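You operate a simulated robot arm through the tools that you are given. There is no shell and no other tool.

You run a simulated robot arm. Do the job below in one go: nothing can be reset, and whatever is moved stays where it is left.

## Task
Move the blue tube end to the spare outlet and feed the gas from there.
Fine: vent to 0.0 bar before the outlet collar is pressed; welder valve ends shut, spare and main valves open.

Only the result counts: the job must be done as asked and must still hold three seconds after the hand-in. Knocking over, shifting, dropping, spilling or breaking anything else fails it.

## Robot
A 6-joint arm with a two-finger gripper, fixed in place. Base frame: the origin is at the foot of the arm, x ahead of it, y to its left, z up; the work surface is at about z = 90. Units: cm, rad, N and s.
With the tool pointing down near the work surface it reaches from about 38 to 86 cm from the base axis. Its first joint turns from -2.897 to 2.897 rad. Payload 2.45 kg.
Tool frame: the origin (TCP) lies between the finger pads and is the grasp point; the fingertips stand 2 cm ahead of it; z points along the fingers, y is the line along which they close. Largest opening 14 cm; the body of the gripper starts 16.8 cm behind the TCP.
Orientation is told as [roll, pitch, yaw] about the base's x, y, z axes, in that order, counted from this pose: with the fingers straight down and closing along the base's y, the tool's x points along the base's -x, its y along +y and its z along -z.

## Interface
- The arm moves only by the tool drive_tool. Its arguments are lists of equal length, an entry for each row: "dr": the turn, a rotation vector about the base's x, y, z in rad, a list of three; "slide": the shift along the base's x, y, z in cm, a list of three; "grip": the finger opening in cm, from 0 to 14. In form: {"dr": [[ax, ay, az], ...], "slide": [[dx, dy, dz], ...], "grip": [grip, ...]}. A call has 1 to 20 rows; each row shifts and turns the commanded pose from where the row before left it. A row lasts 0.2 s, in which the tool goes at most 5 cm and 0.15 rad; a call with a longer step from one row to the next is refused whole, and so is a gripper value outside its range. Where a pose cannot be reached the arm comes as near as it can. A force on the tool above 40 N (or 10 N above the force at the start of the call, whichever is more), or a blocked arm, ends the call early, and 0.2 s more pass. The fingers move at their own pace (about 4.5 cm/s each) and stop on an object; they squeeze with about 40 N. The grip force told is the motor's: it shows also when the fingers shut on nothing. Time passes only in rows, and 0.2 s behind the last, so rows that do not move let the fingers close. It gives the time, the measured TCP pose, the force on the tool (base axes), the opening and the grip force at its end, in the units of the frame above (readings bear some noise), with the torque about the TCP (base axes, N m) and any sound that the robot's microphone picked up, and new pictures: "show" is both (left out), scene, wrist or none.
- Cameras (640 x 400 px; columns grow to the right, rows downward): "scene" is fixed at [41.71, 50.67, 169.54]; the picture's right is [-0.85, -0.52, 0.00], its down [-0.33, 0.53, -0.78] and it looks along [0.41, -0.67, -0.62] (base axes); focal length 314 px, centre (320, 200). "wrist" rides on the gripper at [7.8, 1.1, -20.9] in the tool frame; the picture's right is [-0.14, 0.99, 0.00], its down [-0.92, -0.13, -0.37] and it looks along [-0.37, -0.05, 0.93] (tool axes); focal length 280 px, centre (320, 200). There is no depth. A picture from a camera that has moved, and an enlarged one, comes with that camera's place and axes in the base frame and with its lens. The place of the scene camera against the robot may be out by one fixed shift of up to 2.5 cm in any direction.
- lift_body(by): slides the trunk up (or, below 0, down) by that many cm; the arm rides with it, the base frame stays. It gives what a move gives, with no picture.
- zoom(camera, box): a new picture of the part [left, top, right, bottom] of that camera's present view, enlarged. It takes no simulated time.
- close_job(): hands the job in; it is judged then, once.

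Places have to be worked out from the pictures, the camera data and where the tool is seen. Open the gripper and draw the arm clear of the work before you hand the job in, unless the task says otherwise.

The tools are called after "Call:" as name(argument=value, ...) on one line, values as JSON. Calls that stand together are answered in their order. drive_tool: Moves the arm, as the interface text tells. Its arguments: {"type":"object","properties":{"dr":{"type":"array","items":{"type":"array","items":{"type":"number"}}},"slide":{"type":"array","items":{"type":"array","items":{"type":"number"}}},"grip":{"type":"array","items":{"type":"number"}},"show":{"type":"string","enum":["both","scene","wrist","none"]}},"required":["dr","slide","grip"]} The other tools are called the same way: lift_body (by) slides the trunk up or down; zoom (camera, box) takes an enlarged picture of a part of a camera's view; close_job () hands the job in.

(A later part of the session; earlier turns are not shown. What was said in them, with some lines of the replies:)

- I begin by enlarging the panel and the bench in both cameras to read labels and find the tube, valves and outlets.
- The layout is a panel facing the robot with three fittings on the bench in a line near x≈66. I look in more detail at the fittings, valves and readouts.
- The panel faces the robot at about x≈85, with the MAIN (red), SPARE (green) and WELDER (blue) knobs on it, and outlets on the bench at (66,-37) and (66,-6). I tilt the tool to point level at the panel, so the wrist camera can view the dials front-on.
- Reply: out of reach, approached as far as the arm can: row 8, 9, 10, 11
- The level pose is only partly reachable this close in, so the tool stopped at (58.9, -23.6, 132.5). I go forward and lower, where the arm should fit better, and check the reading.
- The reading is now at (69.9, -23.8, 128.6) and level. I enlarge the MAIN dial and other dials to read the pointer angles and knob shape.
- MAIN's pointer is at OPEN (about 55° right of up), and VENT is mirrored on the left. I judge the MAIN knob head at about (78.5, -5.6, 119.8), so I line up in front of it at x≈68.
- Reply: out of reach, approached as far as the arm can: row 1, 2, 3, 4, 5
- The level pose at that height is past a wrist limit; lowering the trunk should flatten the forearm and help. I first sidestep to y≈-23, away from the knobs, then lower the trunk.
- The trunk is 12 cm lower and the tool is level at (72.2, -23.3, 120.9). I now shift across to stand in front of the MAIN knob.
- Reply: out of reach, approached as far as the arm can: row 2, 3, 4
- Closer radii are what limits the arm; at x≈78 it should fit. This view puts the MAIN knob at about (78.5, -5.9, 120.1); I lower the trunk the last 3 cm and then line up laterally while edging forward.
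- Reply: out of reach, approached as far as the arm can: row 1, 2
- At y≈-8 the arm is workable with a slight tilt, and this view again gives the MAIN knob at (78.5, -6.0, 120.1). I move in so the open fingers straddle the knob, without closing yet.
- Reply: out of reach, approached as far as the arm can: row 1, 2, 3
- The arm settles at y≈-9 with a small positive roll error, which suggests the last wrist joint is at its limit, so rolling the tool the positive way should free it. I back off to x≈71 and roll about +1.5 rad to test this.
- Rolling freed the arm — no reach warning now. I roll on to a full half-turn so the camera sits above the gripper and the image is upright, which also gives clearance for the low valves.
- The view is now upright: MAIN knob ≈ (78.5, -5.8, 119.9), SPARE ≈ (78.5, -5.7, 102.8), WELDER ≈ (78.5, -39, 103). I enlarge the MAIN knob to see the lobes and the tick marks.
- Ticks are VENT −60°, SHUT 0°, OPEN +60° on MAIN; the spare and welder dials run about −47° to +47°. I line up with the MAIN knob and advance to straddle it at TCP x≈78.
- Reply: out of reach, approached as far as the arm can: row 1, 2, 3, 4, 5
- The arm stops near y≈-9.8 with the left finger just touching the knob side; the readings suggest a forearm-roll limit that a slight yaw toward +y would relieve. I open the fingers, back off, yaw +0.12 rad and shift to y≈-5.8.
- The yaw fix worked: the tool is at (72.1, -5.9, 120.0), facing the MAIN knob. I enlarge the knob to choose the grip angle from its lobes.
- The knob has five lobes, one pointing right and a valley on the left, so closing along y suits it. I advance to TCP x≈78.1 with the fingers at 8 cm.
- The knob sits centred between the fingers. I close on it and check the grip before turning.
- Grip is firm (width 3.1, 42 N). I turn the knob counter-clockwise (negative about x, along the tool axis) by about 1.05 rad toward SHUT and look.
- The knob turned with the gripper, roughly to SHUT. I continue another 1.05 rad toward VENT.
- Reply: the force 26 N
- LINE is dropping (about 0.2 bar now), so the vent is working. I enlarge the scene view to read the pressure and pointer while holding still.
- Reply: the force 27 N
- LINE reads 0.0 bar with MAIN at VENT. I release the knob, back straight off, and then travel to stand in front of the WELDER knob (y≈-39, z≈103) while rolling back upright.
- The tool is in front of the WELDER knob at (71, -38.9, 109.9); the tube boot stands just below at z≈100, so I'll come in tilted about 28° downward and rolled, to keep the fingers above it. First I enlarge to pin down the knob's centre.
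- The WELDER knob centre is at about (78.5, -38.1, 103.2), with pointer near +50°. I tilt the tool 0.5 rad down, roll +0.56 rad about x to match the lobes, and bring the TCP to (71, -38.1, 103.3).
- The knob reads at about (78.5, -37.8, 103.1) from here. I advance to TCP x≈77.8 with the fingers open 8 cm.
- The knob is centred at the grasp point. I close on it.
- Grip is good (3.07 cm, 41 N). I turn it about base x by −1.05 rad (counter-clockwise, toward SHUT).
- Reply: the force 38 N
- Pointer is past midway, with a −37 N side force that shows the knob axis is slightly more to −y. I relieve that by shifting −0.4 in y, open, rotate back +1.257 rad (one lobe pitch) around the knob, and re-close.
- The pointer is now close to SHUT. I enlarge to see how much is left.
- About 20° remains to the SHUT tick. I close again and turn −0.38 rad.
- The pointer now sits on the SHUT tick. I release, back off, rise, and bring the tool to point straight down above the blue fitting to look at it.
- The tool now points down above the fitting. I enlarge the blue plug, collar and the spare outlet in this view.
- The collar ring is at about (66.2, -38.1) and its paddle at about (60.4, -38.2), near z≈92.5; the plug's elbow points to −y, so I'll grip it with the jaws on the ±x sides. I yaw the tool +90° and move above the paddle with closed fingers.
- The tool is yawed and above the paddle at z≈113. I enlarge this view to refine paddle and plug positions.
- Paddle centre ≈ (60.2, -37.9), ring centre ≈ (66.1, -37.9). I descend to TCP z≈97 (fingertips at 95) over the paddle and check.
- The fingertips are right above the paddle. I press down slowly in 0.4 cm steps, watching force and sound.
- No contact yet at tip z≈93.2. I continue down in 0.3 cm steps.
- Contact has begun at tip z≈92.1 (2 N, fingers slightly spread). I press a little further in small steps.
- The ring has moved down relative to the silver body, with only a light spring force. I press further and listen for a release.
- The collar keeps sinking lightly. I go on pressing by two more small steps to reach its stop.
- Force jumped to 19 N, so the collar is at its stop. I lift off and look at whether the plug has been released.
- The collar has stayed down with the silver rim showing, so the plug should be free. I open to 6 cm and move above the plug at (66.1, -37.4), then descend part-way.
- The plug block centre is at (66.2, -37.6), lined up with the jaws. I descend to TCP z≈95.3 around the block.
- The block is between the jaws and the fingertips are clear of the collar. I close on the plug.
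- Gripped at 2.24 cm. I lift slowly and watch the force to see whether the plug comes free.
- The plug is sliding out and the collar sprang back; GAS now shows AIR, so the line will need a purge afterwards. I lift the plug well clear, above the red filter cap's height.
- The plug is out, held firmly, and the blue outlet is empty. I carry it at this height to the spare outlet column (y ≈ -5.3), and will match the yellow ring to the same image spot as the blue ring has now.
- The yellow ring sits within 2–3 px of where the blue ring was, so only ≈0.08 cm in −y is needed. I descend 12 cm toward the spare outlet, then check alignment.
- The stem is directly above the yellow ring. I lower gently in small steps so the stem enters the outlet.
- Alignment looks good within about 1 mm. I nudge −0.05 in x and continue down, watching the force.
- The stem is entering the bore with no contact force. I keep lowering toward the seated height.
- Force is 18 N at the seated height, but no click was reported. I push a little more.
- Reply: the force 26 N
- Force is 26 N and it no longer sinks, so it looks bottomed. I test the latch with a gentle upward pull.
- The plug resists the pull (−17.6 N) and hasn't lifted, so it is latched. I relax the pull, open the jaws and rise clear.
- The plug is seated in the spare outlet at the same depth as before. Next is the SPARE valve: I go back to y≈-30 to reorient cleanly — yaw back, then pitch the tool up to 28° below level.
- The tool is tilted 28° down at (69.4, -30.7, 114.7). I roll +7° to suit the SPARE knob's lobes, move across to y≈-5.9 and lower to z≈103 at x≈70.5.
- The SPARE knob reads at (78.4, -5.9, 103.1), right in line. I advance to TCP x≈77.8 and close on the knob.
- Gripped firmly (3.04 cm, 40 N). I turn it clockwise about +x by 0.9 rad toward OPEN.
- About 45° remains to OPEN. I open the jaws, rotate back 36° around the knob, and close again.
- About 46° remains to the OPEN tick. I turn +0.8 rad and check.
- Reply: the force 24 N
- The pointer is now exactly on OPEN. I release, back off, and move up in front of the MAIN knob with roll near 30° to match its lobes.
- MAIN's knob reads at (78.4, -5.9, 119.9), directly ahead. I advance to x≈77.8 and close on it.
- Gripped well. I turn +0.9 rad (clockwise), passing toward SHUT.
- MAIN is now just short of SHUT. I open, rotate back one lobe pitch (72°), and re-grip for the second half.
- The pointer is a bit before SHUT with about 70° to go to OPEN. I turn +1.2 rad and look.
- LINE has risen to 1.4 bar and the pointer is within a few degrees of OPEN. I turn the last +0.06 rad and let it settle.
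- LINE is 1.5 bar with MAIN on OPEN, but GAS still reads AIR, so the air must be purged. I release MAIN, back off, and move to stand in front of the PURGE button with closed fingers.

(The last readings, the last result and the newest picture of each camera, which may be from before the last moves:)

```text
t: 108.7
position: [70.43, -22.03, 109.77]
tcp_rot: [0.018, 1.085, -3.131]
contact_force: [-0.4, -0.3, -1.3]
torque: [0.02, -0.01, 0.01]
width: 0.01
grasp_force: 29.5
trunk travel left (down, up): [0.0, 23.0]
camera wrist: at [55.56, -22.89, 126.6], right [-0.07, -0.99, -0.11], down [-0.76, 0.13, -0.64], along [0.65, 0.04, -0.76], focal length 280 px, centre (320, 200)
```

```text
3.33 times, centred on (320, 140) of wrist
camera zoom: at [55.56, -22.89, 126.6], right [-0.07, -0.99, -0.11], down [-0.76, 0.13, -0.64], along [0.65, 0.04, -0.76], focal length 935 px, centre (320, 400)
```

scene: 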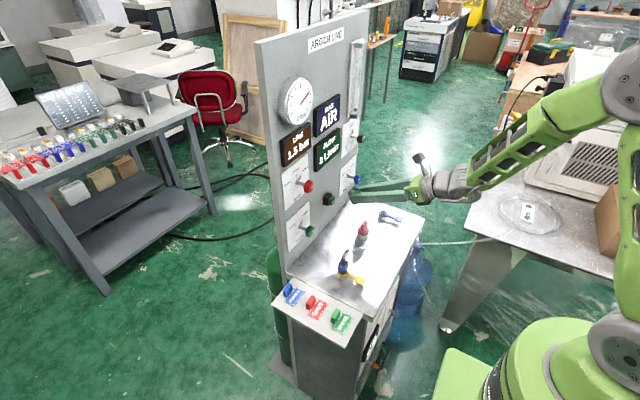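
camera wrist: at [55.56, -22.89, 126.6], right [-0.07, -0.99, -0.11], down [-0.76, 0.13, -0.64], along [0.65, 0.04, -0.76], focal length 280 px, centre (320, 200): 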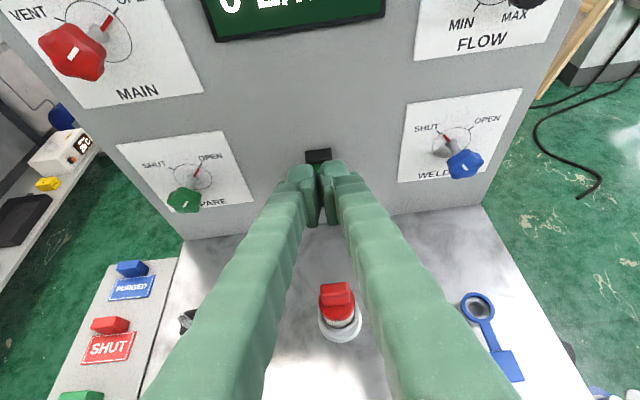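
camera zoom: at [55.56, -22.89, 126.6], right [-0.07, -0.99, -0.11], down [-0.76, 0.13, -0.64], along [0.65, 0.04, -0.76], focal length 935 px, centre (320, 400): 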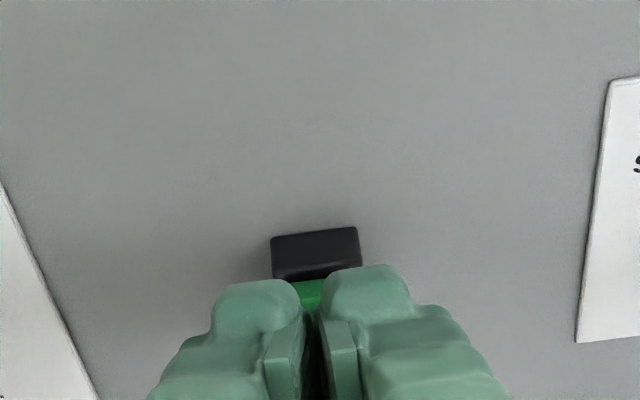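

The PURGE button is centred at about (79.5, -22, 103.2). I lower so the leading fingertip edge lines up with it, stopping about 2.5 cm short.

Call:
drive_tool(dr=[[0, 0, 0], [0, 0, 0], [0, 0, 0], [0, 0, 0]], slide=[[1.2, 0, -2.4], [1.2, 0, -2.4], [1.1, 0, -2.3], [0, 0, 0]], grip=[0, 0, 0, 0])

Call:
zoom(camera="scene", box=[300, 160, 420, 250])

Call:
zoom(camera="wrist", box=[240, 110, 400, 210])

```text
t: 109.7
position: [74.0, -22.01, 102.77]
tcp_rot: [0.015, 1.083, -3.134]
contact_force: [0.9, 0.6, -0.3]
torque: [0.04, -0.04, 0.03]
width: 0.0
grasp_force: 29.6
trunk travel left (down, up): [0.0, 23.0]
camera wrist: at [59.13, -22.92, 119.5], right [-0.07, -0.99, -0.11], down [-0.76, 0.13, -0.64], along [0.65, 0.04, -0.76], focal length 280 px, centre (320, 200)
```

scene: 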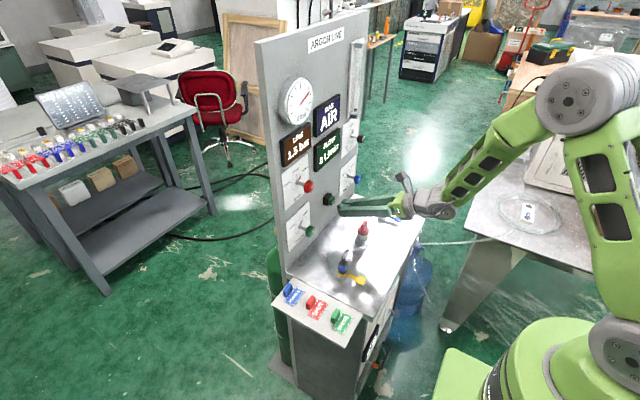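
wrist: 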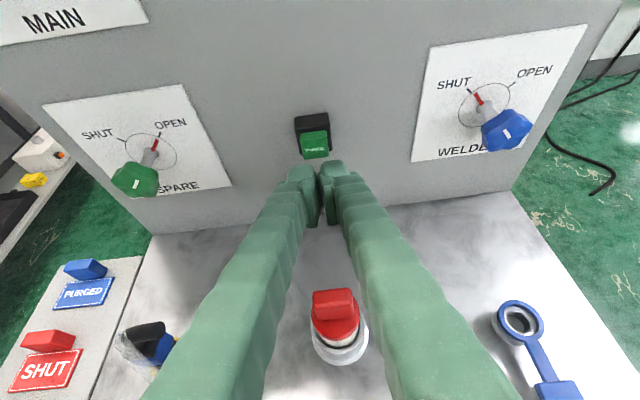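

```text
4.44 times, centred on (360, 205) of scene
camera zoom: at [41.71, 50.67, 169.54], right [-0.85, -0.52, 0.0], down [-0.33, 0.53, -0.78], along [0.41, -0.67, -0.62], focal length 1394 px, centre (142, 178)
```

zoom: 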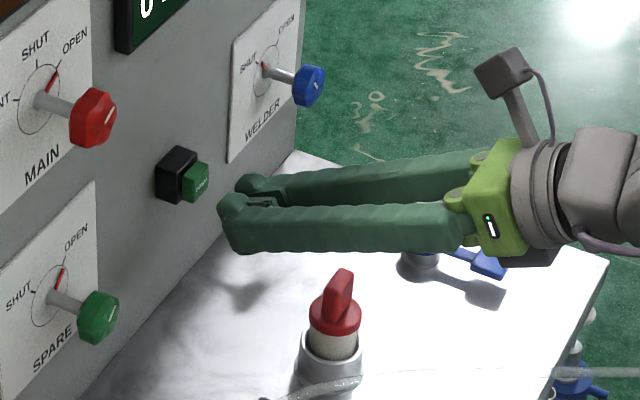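

```text
4.00 times, centred on (320, 160) of wrist
camera zoom: at [59.13, -22.92, 119.5], right [-0.07, -0.99, -0.11], down [-0.76, 0.13, -0.64], along [0.65, 0.04, -0.76], focal length 1122 px, centre (320, 360)
```

zoom: 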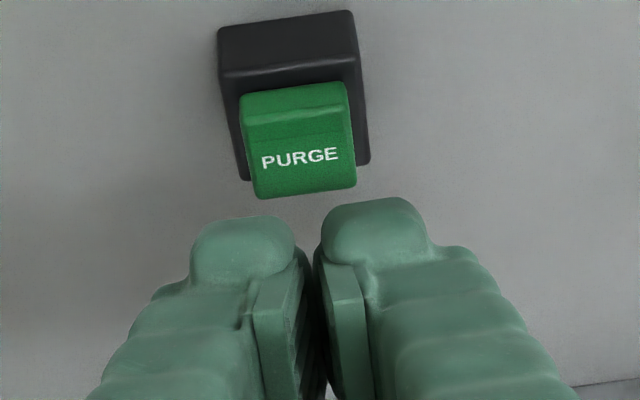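

The button face is at (79.3, -22.1, 103.1), straight ahead of the fingertips. I advance and then press in small steps, watching force and the GAS reading.

Call:
drive_tool(dr=[[0, 0, 0], [0, 0, 0], [0, 0, 0], [0, 0, 0], [0, 0, 0]], slide=[[1, 0, 0], [1, 0, 0], [0.3, 0, 0], [0.3, 0, 0], [0, 0, 0]], grip=[0, 0, 0, 0, 0])

Call:
zoom(camera="scene", box=[280, 80, 400, 230])

```text
t: 110.8
position: [76.34, -22.05, 102.84]
tcp_rot: [0.015, 1.083, -3.135]
contact_force: [0.2, -0.1, 0.0]
torque: [0.03, 0.01, 0.0]
width: 0.6
grasp_force: 29.6
trunk travel left (down, up): [0.0, 23.0]
camera wrist: at [61.68, -22.91, 119.57], right [-0.07, -0.99, -0.11], down [-0.76, 0.13, -0.64], along [0.65, 0.04, -0.76], focal length 280 px, centre (320, 200)
```

scene: 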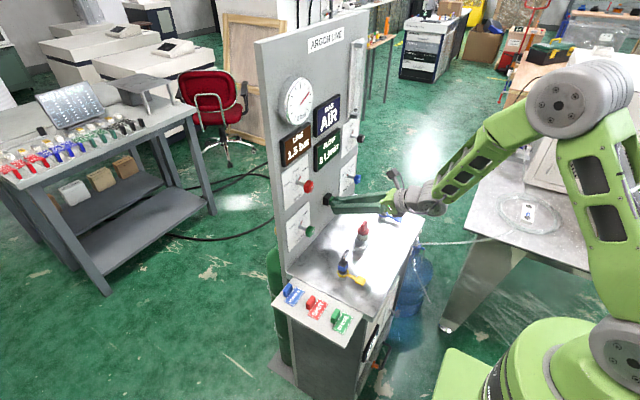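
wrist: 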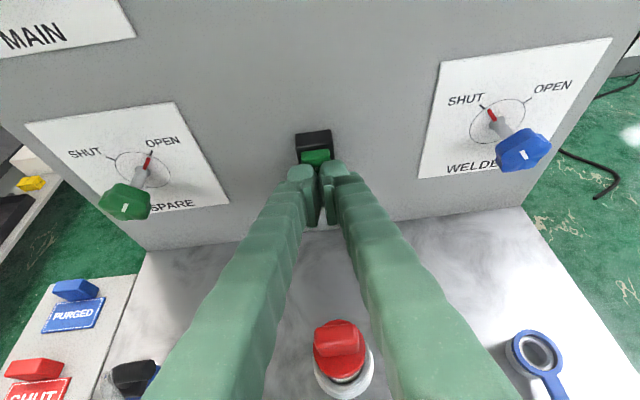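

```text
2.67 times, centred on (340, 155) of scene
camera zoom: at [41.71, 50.67, 169.54], right [-0.85, -0.52, 0.0], down [-0.33, 0.53, -0.78], along [0.41, -0.67, -0.62], focal length 836 px, centre (267, 320)
```

zoom: 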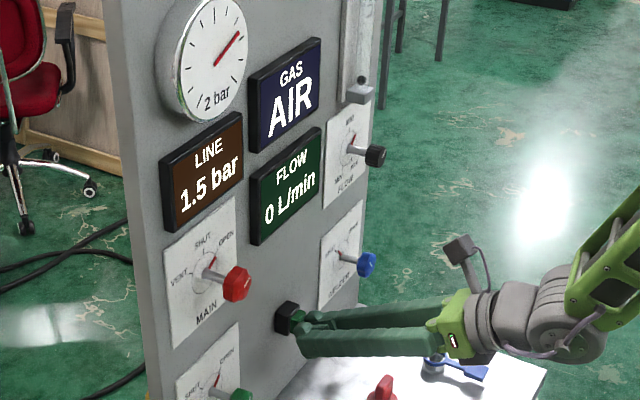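

Near contact now. I press on in 0.3 cm steps.

Call:
drive_tool(dr=[[0, 0, 0], [0, 0, 0], [0, 0, 0]], slide=[[0.3, 0, 0], [0.3, 0, 0], [0, 0, 0]], grip=[0, 0, 0], show="scene")

Call:
zoom(camera="scene", box=[280, 80, 400, 230])

Call:
zoom(camera="wrist", box=[260, 110, 380, 210])

```text
t: 111.7
position: [77.1, -21.97, 102.65]
tcp_rot: [0.014, 1.083, -3.135]
contact_force: [-3.7, -0.6, -1.5]
torque: [0.01, 0.03, -0.02]
width: 0.59
grasp_force: 29.5
trunk travel left (down, up): [0.0, 23.0]
heard: click
```

scene: 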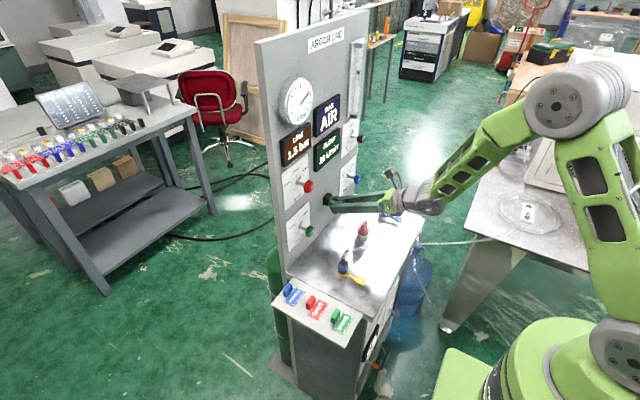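

```text
2.67 times, centred on (340, 155) of scene
camera zoom: at [41.71, 50.67, 169.54], right [-0.85, -0.52, 0.0], down [-0.33, 0.53, -0.78], along [0.41, -0.67, -0.62], focal length 836 px, centre (267, 320)
```

zoom: 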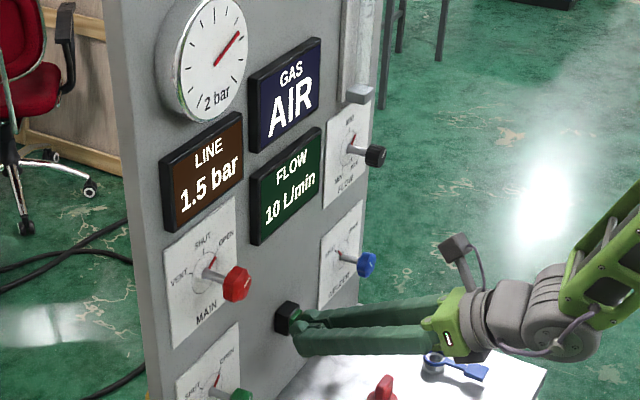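

```text
4.00 times, centred on (320, 160) of wrist
camera zoom: at [62.24, -22.91, 119.57], right [-0.07, -0.99, -0.11], down [-0.76, 0.13, -0.64], along [0.65, 0.04, -0.76], focal length 1122 px, centre (320, 360)
```

zoom: 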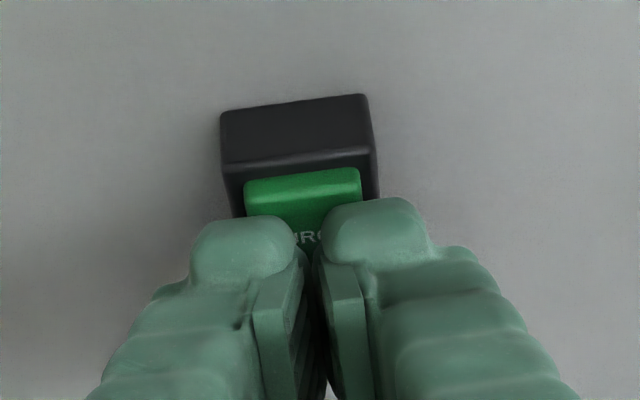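

I heard a click and FLOW reads 10 L/min, so the purge runs. I hold the button and wait for GAS to clear.

Call:
drive_tool(dr=[[0, 0, 0], [0, 0, 0], [0, 0, 0], [0, 0, 0], [0, 0, 0], [0, 0, 0], [0, 0, 0], [0, 0, 0], [0, 0, 0], [0, 0, 0]], slide=[[0, 0, 0], [0, 0, 0], [0, 0, 0], [0, 0, 0], [0, 0, 0], [0, 0, 0], [0, 0, 0], [0, 0, 0], [0, 0, 0], [0, 0, 0]], grip=[0, 0, 0, 0, 0, 0, 0, 0, 0, 0], show="scene")

Call:
zoom(camera="scene", box=[280, 80, 400, 230])

```text
t: 113.8
position: [77.11, -21.99, 102.81]
tcp_rot: [0.015, 1.085, -3.132]
contact_force: [-3.3, 0.0, -1.4]
torque: [-0.01, 0.02, -0.02]
width: 0.61
grasp_force: 29.3
trunk travel left (down, up): [0.0, 23.0]
```

scene: 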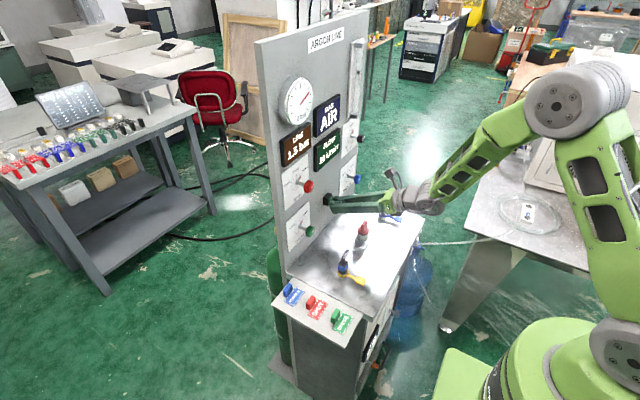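

```text
2.67 times, centred on (340, 155) of scene
camera zoom: at [41.71, 50.67, 169.54], right [-0.85, -0.52, 0.0], down [-0.33, 0.53, -0.78], along [0.41, -0.67, -0.62], focal length 836 px, centre (267, 320)
```

zoom: 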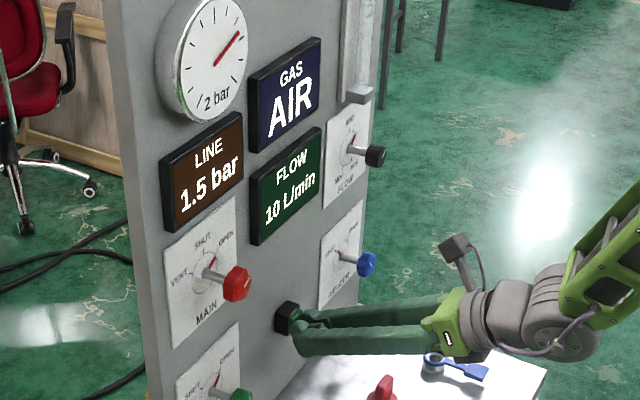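

Flow holds at 10 L/min and GAS still reads AIR after 2 s. I keep holding the button for several more seconds.

Call:
drive_tool(dr=[[0, 0, 0], [0, 0, 0], [0, 0, 0], [0, 0, 0], [0, 0, 0], [0, 0, 0], [0, 0, 0], [0, 0, 0], [0, 0, 0], [0, 0, 0], [0, 0, 0], [0, 0, 0], [0, 0, 0], [0, 0, 0], [0, 0, 0]], slide=[[0, 0, 0], [0, 0, 0], [0, 0, 0], [0, 0, 0], [0, 0, 0], [0, 0, 0], [0, 0, 0], [0, 0, 0], [0, 0, 0], [0, 0, 0], [0, 0, 0], [0, 0, 0], [0, 0, 0], [0, 0, 0], [0, 0, 0]], grip=[0, 0, 0, 0, 0, 0, 0, 0, 0, 0, 0, 0, 0, 0, 0], show="scene")

Call:
zoom(camera="scene", box=[280, 80, 400, 230])

```text
t: 117.0
position: [77.03, -21.91, 102.86]
tcp_rot: [0.013, 1.083, -3.134]
contact_force: [-3.0, -0.1, 0.2]
torque: [0.01, 0.0, 0.0]
width: 0.61
grasp_force: 29.3
trunk travel left (down, up): [0.0, 23.0]
```

scene: 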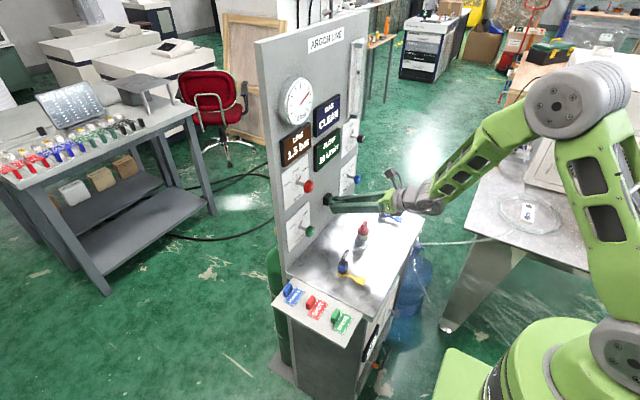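

```text
2.67 times, centred on (340, 155) of scene
camera zoom: at [41.71, 50.67, 169.54], right [-0.85, -0.52, 0.0], down [-0.33, 0.53, -0.78], along [0.41, -0.67, -0.62], focal length 836 px, centre (267, 320)
```

zoom: 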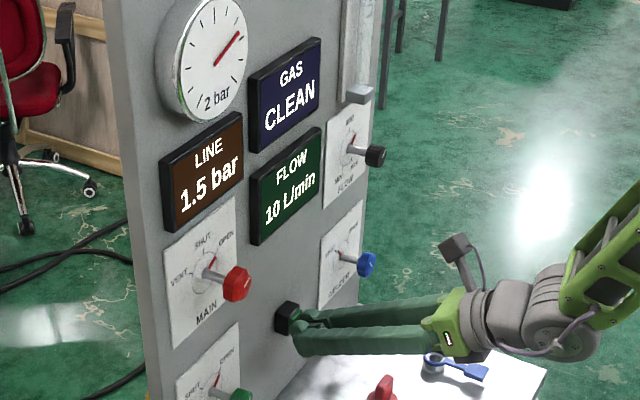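

GAS now reads CLEAN with LINE at 1.5 bar. I release the button, back off and rise clear, opening the gripper.

Call:
drive_tool(dr=[[0, 0, 0], [0, 0, 0], [0, 0, 0], [0, 0, 0], [0, 0, 0], [0, 0, 0], [0, 0, 0], [0, 0, 0]], slide=[[-1.5, 0, 0], [-1.5, 0, 0], [-1, 0, 3], [-1, 0, 4], [-1, 0, 4], [-1, 0, 4], [-1, 0, 4], [0, 0, 0]], grip=[0, 0, 2, 5, 8, 8, 8, 8])

Call:
zoom(camera="scene", box=[270, 70, 390, 240])

Call:
zoom(camera="scene", box=[280, 180, 440, 340])

```text
t: 118.8
position: [69.07, -21.97, 121.7]
tcp_rot: [0.014, 1.085, -3.133]
contact_force: [0.1, 1.1, 0.2]
torque: [0.01, -0.01, -0.01]
width: 7.99
grasp_force: 0.1
trunk travel left (down, up): [0.0, 23.0]
camera wrist: at [54.25, -22.9, 138.45], right [-0.07, -0.99, -0.11], down [-0.76, 0.13, -0.64], along [0.65, 0.04, -0.76], focal length 280 px, centre (320, 200)
```

scene: 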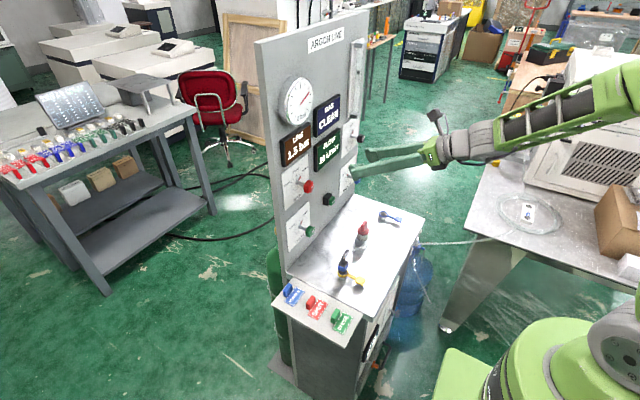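
wrist: 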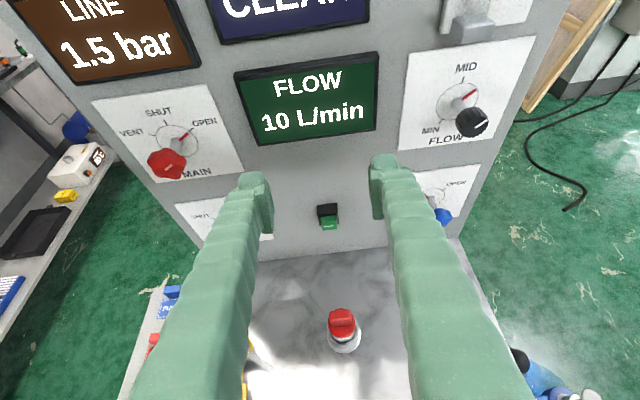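

```text
2.35 times, centred on (330, 155) of scene
camera zoom: at [41.71, 50.67, 169.54], right [-0.85, -0.52, 0.0], down [-0.33, 0.53, -0.78], along [0.41, -0.67, -0.62], focal length 738 px, centre (296, 306)
```

zoom: 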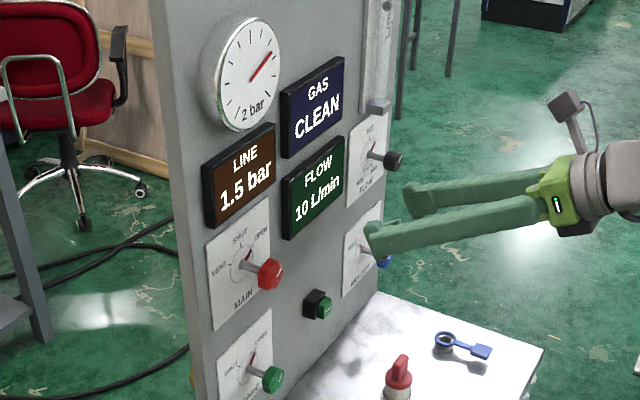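

```text
2.50 times, centred on (360, 260) of scene
camera zoom: at [41.71, 50.67, 169.54], right [-0.85, -0.52, 0.0], down [-0.33, 0.53, -0.78], along [0.41, -0.67, -0.62], focal length 784 px, centre (220, 50)
```

zoom: 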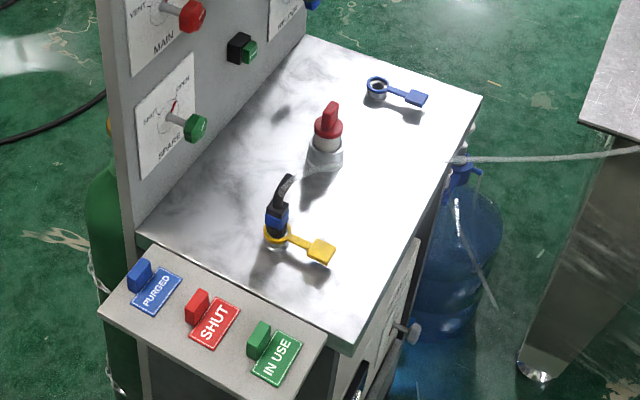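

After release FLOW still shows 10 L/min with GAS CLEAN. I wait a few seconds to see whether the purge ends by itself.

Call:
drive_tool(dr=[[0, 0, 0], [0, 0, 0], [0, 0, 0], [0, 0, 0], [0, 0, 0], [0, 0, 0], [0, 0, 0], [0, 0, 0], [0, 0, 0], [0, 0, 0], [0, 0, 0], [0, 0, 0], [0, 0, 0], [0, 0, 0], [0, 0, 0]], slide=[[0, 0, 0], [0, 0, 0], [0, 0, 0], [0, 0, 0], [0, 0, 0], [0, 0, 0], [0, 0, 0], [0, 0, 0], [0, 0, 0], [0, 0, 0], [0, 0, 0], [0, 0, 0], [0, 0, 0], [0, 0, 0], [0, 0, 0]], grip=[8, 8, 8, 8, 8, 8, 8, 8, 8, 8, 8, 8, 8, 8, 8])

Call:
zoom(camera="scene", box=[270, 20, 390, 240])

Call:
zoom(camera="wrist", box=[270, 180, 390, 260])

```text
t: 122.0
position: [69.11, -21.95, 121.74]
tcp_rot: [0.015, 1.084, -3.133]
contact_force: [0.1, 0.0, 0.5]
torque: [0.0, 0.01, 0.02]
width: 8.01
grasp_force: 0.2
trunk travel left (down, up): [0.0, 23.0]
camera wrist: at [54.3, -22.9, 138.44], right [-0.07, -0.99, -0.11], down [-0.76, 0.13, -0.64], along [0.65, 0.04, -0.76], focal length 280 px, centre (320, 200)
```

scene: 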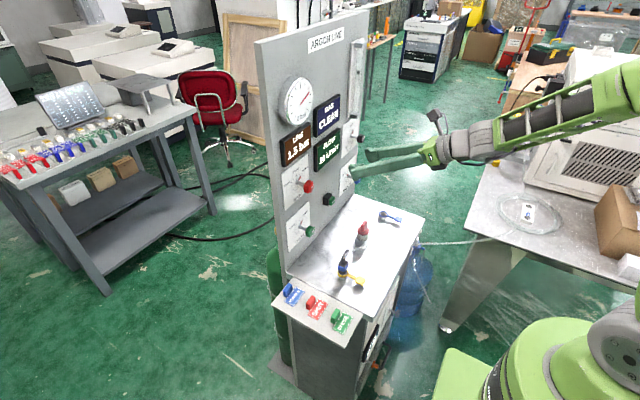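
wrist: 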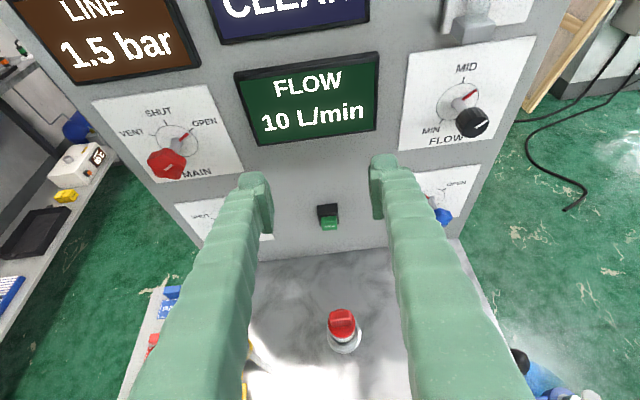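

```text
1.82 times, centred on (330, 130) of scene
camera zoom: at [41.71, 50.67, 169.54], right [-0.85, -0.52, 0.0], down [-0.33, 0.53, -0.78], along [0.41, -0.67, -0.62], focal length 570 px, centre (302, 327)
```

zoom: 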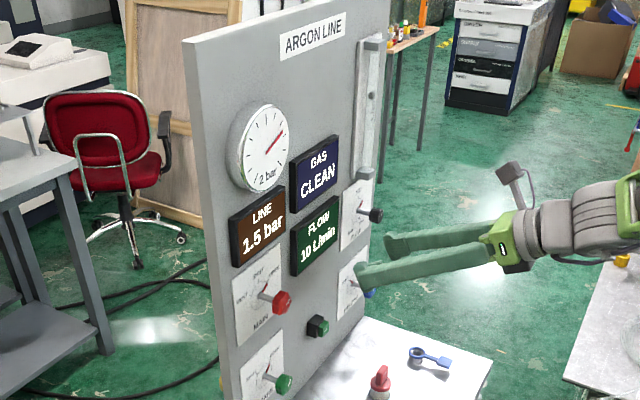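

```text
5.00 times, centred on (330, 220) of wrist
camera zoom: at [54.3, -22.9, 138.44], right [-0.07, -0.99, -0.11], down [-0.76, 0.13, -0.64], along [0.65, 0.04, -0.76], focal length 1402 px, centre (270, 100)
```

zoom: 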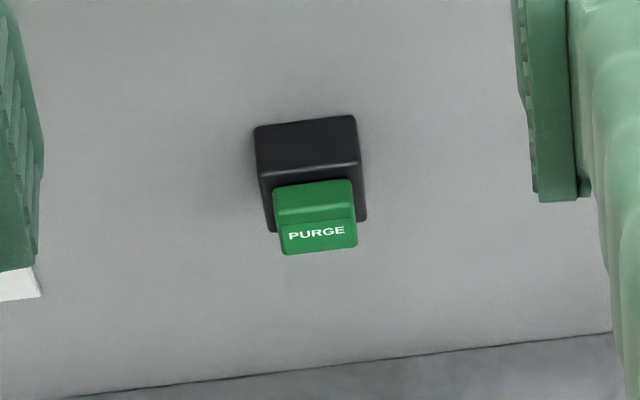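

FLOW remains at 10 L/min, so I check whether the purge is timed. I wait several more seconds before deciding.

Call:
drive_tool(dr=[[0, 0, 0], [0, 0, 0], [0, 0, 0], [0, 0, 0], [0, 0, 0], [0, 0, 0], [0, 0, 0], [0, 0, 0], [0, 0, 0], [0, 0, 0], [0, 0, 0], [0, 0, 0], [0, 0, 0], [0, 0, 0], [0, 0, 0], [0, 0, 0], [0, 0, 0], [0, 0, 0], [0, 0, 0], [0, 0, 0]], slide=[[0, 0, 0], [0, 0, 0], [0, 0, 0], [0, 0, 0], [0, 0, 0], [0, 0, 0], [0, 0, 0], [0, 0, 0], [0, 0, 0], [0, 0, 0], [0, 0, 0], [0, 0, 0], [0, 0, 0], [0, 0, 0], [0, 0, 0], [0, 0, 0], [0, 0, 0], [0, 0, 0], [0, 0, 0], [0, 0, 0]], grip=[8, 8, 8, 8, 8, 8, 8, 8, 8, 8, 8, 8, 8, 8, 8, 8, 8, 8, 8, 8], show="none")

Call:
drive_tool(dr=[[0, 0, 0], [0, 0, 0], [0, 0, 0], [0, 0, 0], [0, 0, 0], [0, 0, 0], [0, 0, 0], [0, 0, 0], [0, 0, 0], [0, 0, 0], [0, 0, 0], [0, 0, 0], [0, 0, 0], [0, 0, 0], [0, 0, 0], [0, 0, 0], [0, 0, 0], [0, 0, 0], [0, 0, 0], [0, 0, 0]], slide=[[0, 0, 0], [0, 0, 0], [0, 0, 0], [0, 0, 0], [0, 0, 0], [0, 0, 0], [0, 0, 0], [0, 0, 0], [0, 0, 0], [0, 0, 0], [0, 0, 0], [0, 0, 0], [0, 0, 0], [0, 0, 0], [0, 0, 0], [0, 0, 0], [0, 0, 0], [0, 0, 0], [0, 0, 0], [0, 0, 0]], grip=[8, 8, 8, 8, 8, 8, 8, 8, 8, 8, 8, 8, 8, 8, 8, 8, 8, 8, 8, 8])

Call:
zoom(camera="scene", box=[360, 290, 440, 390])

```text
t: 126.2
position: [69.16, -21.9, 121.7]
tcp_rot: [0.014, 1.085, -3.133]
contact_force: [-0.1, -0.5, 0.0]
torque: [0.02, 0.01, -0.01]
width: 8.0
grasp_force: 0.1
trunk travel left (down, up): [0.0, 23.0]
```

```text
t: 130.4
position: [69.22, -21.95, 121.71]
tcp_rot: [0.015, 1.084, -3.134]
contact_force: [0.1, -0.1, 0.5]
torque: [-0.02, 0.03, -0.01]
width: 7.97
grasp_force: 0.1
trunk travel left (down, up): [0.0, 23.0]
camera wrist: at [54.3, -22.9, 138.43], right [-0.07, -0.99, -0.11], down [-0.76, 0.13, -0.64], along [0.65, 0.04, -0.76], focal length 280 px, centre (320, 200)
```

scene: 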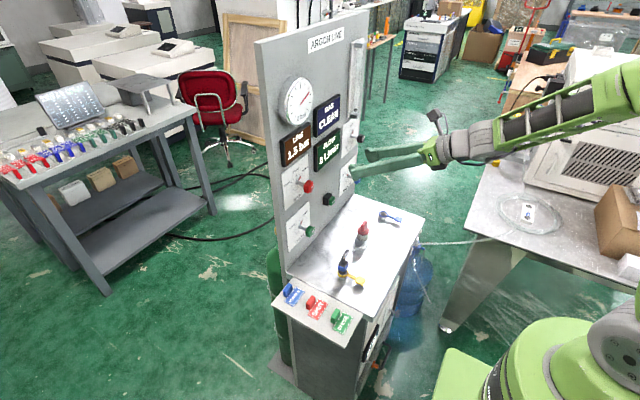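
wrist: 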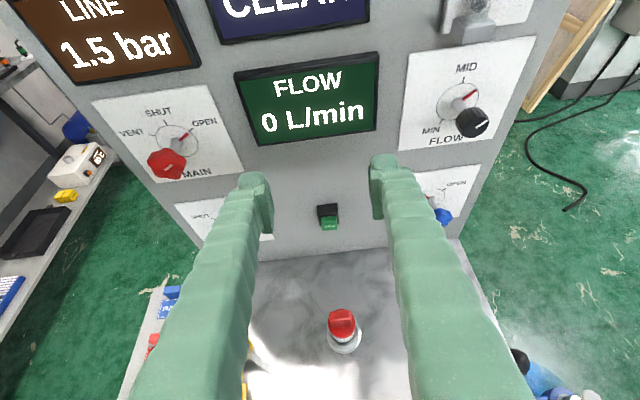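

```text
4.00 times, centred on (400, 340) of scene
camera zoom: at [41.71, 50.67, 169.54], right [-0.85, -0.52, 0.0], down [-0.33, 0.53, -0.78], along [0.41, -0.67, -0.62], focal length 1255 px, centre (0, -360)
```

zoom: 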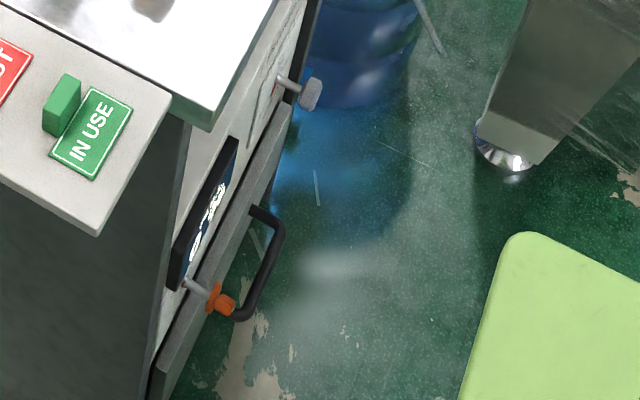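

The purge timed out by itself: FLOW 0, GAS CLEAN, LINE 1.5 bar, as at the start. I now verify the three valve pointers and the plug before withdrawing.

Call:
zoom(camera="scene", box=[275, 150, 335, 250])

Call:
zoom(camera="scene", box=[320, 240, 384, 300])

Call:
zoom(camera="scene", box=[330, 120, 380, 215])

Call:
zoom(camera="scene", box=[280, 70, 350, 170])

```text
4.00 times, centred on (305, 200) of scene
camera zoom: at [41.71, 50.67, 169.54], right [-0.85, -0.52, 0.0], down [-0.33, 0.53, -0.78], along [0.41, -0.67, -0.62], focal length 1255 px, centre (380, 200)
```

zoom: 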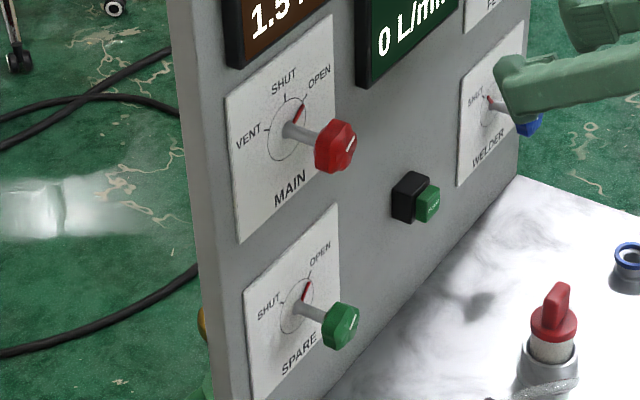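

```text
6.67 times, centred on (352, 270) of scene
camera zoom: at [41.71, 50.67, 169.54], right [-0.85, -0.52, 0.0], down [-0.33, 0.53, -0.78], along [0.41, -0.67, -0.62], focal length 2091 px, centre (107, -267)
```

zoom: 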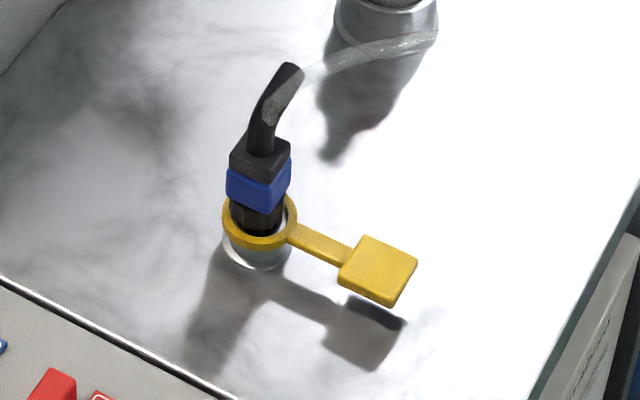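

```text
4.21 times, centred on (355, 168) of scene
camera zoom: at [41.71, 50.67, 169.54], right [-0.85, -0.52, 0.0], down [-0.33, 0.53, -0.78], along [0.41, -0.67, -0.62], focal length 1321 px, centre (173, 337)
```

zoom: 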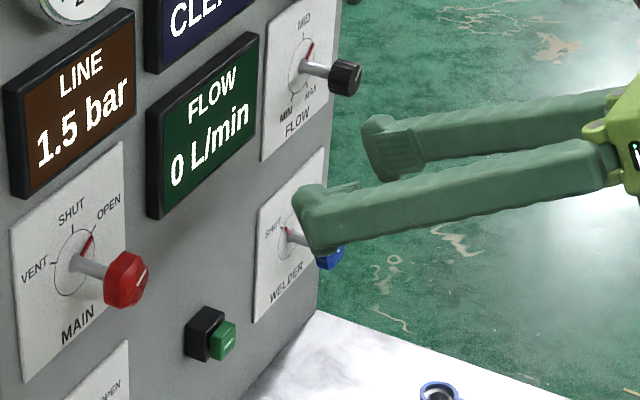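

```text
4.00 times, centred on (315, 120) of scene
camera zoom: at [41.71, 50.67, 169.54], right [-0.85, -0.52, 0.0], down [-0.33, 0.53, -0.78], along [0.41, -0.67, -0.62], focal length 1255 px, centre (340, 520)
```

zoom: 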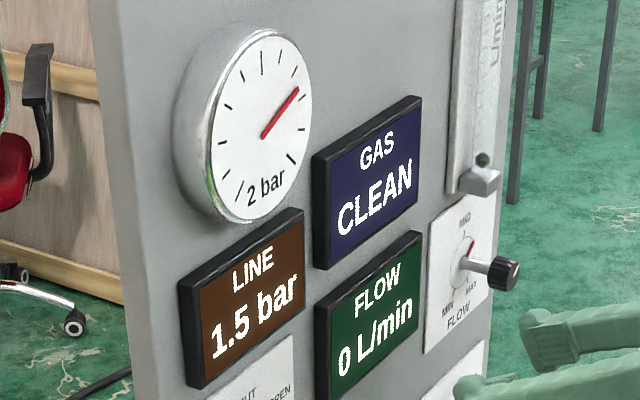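

All checks agree: MAIN and SPARE on OPEN, WELDER on SHUT, plug seated in the spare outlet, LINE 1.5 bar, GAS CLEAN. I open the gripper and draw the arm back clear of the bench.

Call:
drive_tool(dr=[[0, 0.1, 0], [0, 0.1, 0], [0, 0.1, 0], [0, 0.1, 0], [0, 0.1, 0], [0, 0.1, 0], [0, 0, 0]], slide=[[-1.5, 0, 2], [-1.5, 0, 2], [-1.5, 0, 2], [-1.5, 0, 2], [-1.5, 0, 2], [-1.5, 0, 2], [0, 0, 0]], grip=[10, 12, 12, 12, 12, 12, 12])

Call:
zoom(camera="wrist", box=[0, 0, 640, 400])

```text
t: 132.1
position: [60.14, -21.84, 133.68]
tcp_rot: [0.01, 0.484, -3.139]
contact_force: [0.5, 0.1, 0.2]
torque: [0.0, 0.02, 0.01]
width: 12.03
grasp_force: 0.1
trunk travel left (down, up): [0.0, 23.0]
camera wrist: at [57.33, -22.83, 155.93], right [-0.12, -0.99, -0.06], down [-0.99, 0.13, -0.1], along [0.11, 0.04, -0.99], focal length 280 px, centre (320, 200)
```

scene: 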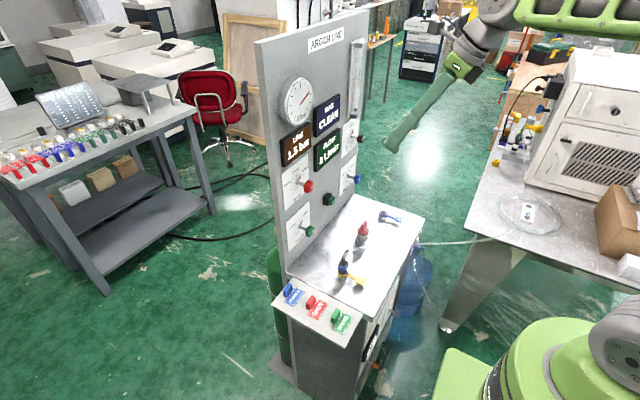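
wrist: 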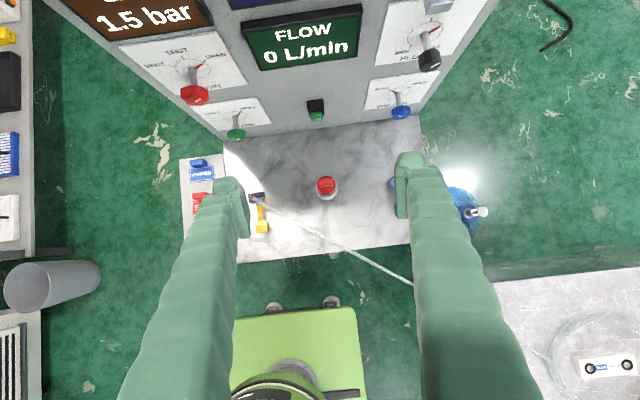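

```text
1.00 times, centred on (320, 200) of wrist (not enlarged: the box is as wide or as high as the picture)
camera zoom: at [57.33, -22.83, 155.93], right [-0.12, -0.99, -0.06], down [-0.99, 0.13, -0.1], along [0.11, 0.04, -0.99], focal length 280 px, centre (320, 200)
```

zoom: 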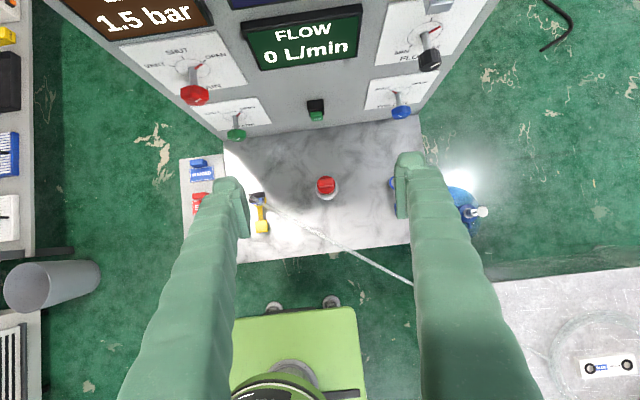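

The arm is clear with the gripper open. One last enlargement checks the welder dial and the bench items before handing in.

Call:
zoom(camera="scene", box=[330, 150, 410, 210])

Call:
zoom(camera="wrist", box=[180, 60, 460, 260])

```text
6.67 times, centred on (370, 180) of scene
camera zoom: at [41.71, 50.67, 169.54], right [-0.85, -0.52, 0.0], down [-0.33, 0.53, -0.78], along [0.41, -0.67, -0.62], focal length 2091 px, centre (-13, 333)
```

zoom: 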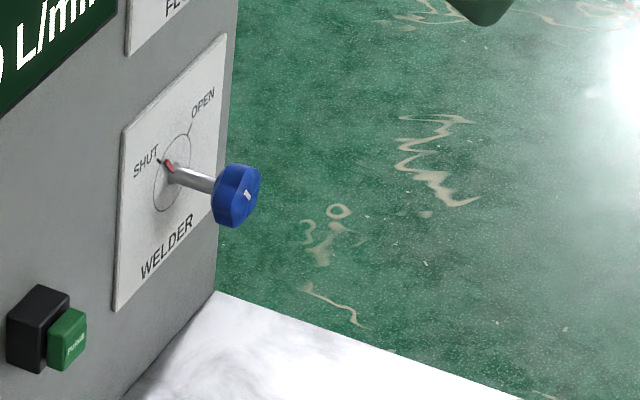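

```text
2.00 times, centred on (320, 160) of wrist
camera zoom: at [57.33, -22.83, 155.93], right [-0.12, -0.99, -0.06], down [-0.99, 0.13, -0.1], along [0.11, 0.04, -0.99], focal length 561 px, centre (320, 280)
```

zoom: 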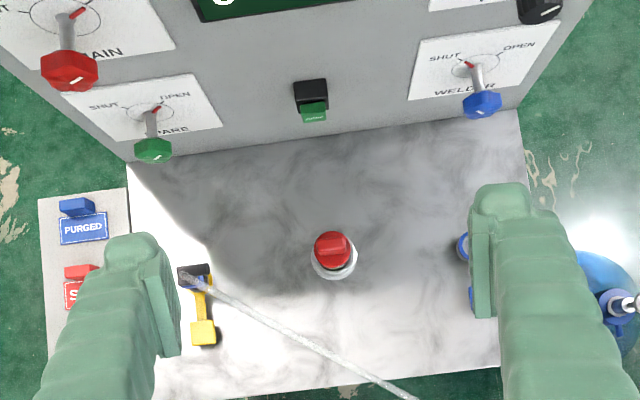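

WELDER is on SHUT, SPARE and MAIN are on OPEN, the tube end is in the spare outlet, GAS reads CLEAN at 1.5 bar, and nothing else has moved. I hand the job in.

Call:
close_job()

```text
The job is handed in.
```

The blue tube end is now latched in the spare outlet and gas is available there: LINE reads 1.5 bar and GAS reads CLEAN. I've handed the job in; no verdict came back.

- **Venting:** I turned the main valve to VENT and LINE read 0.0 bar before I pressed the welder outlet collar.
- **Valves:** the welder valve is shut, and the spare and main valves are open. I checked all three pointers in the last pictures.
- **Plug:** I tested the latch with a gentle upward pull; it resisted with about 18 N and did not lift.
- **Purge (not asked for):** pulling the tube out let air into the line and GAS showed AIR. I pressed the purge button and FLOW rose to 10 L/min. GAS went back to CLEAN, and the purge stopped by itself.

FLOW reads 0 L/min, the same as at the start. In the pictures nothing else on the bench moved. The gripper is open and the arm is clear of the work.
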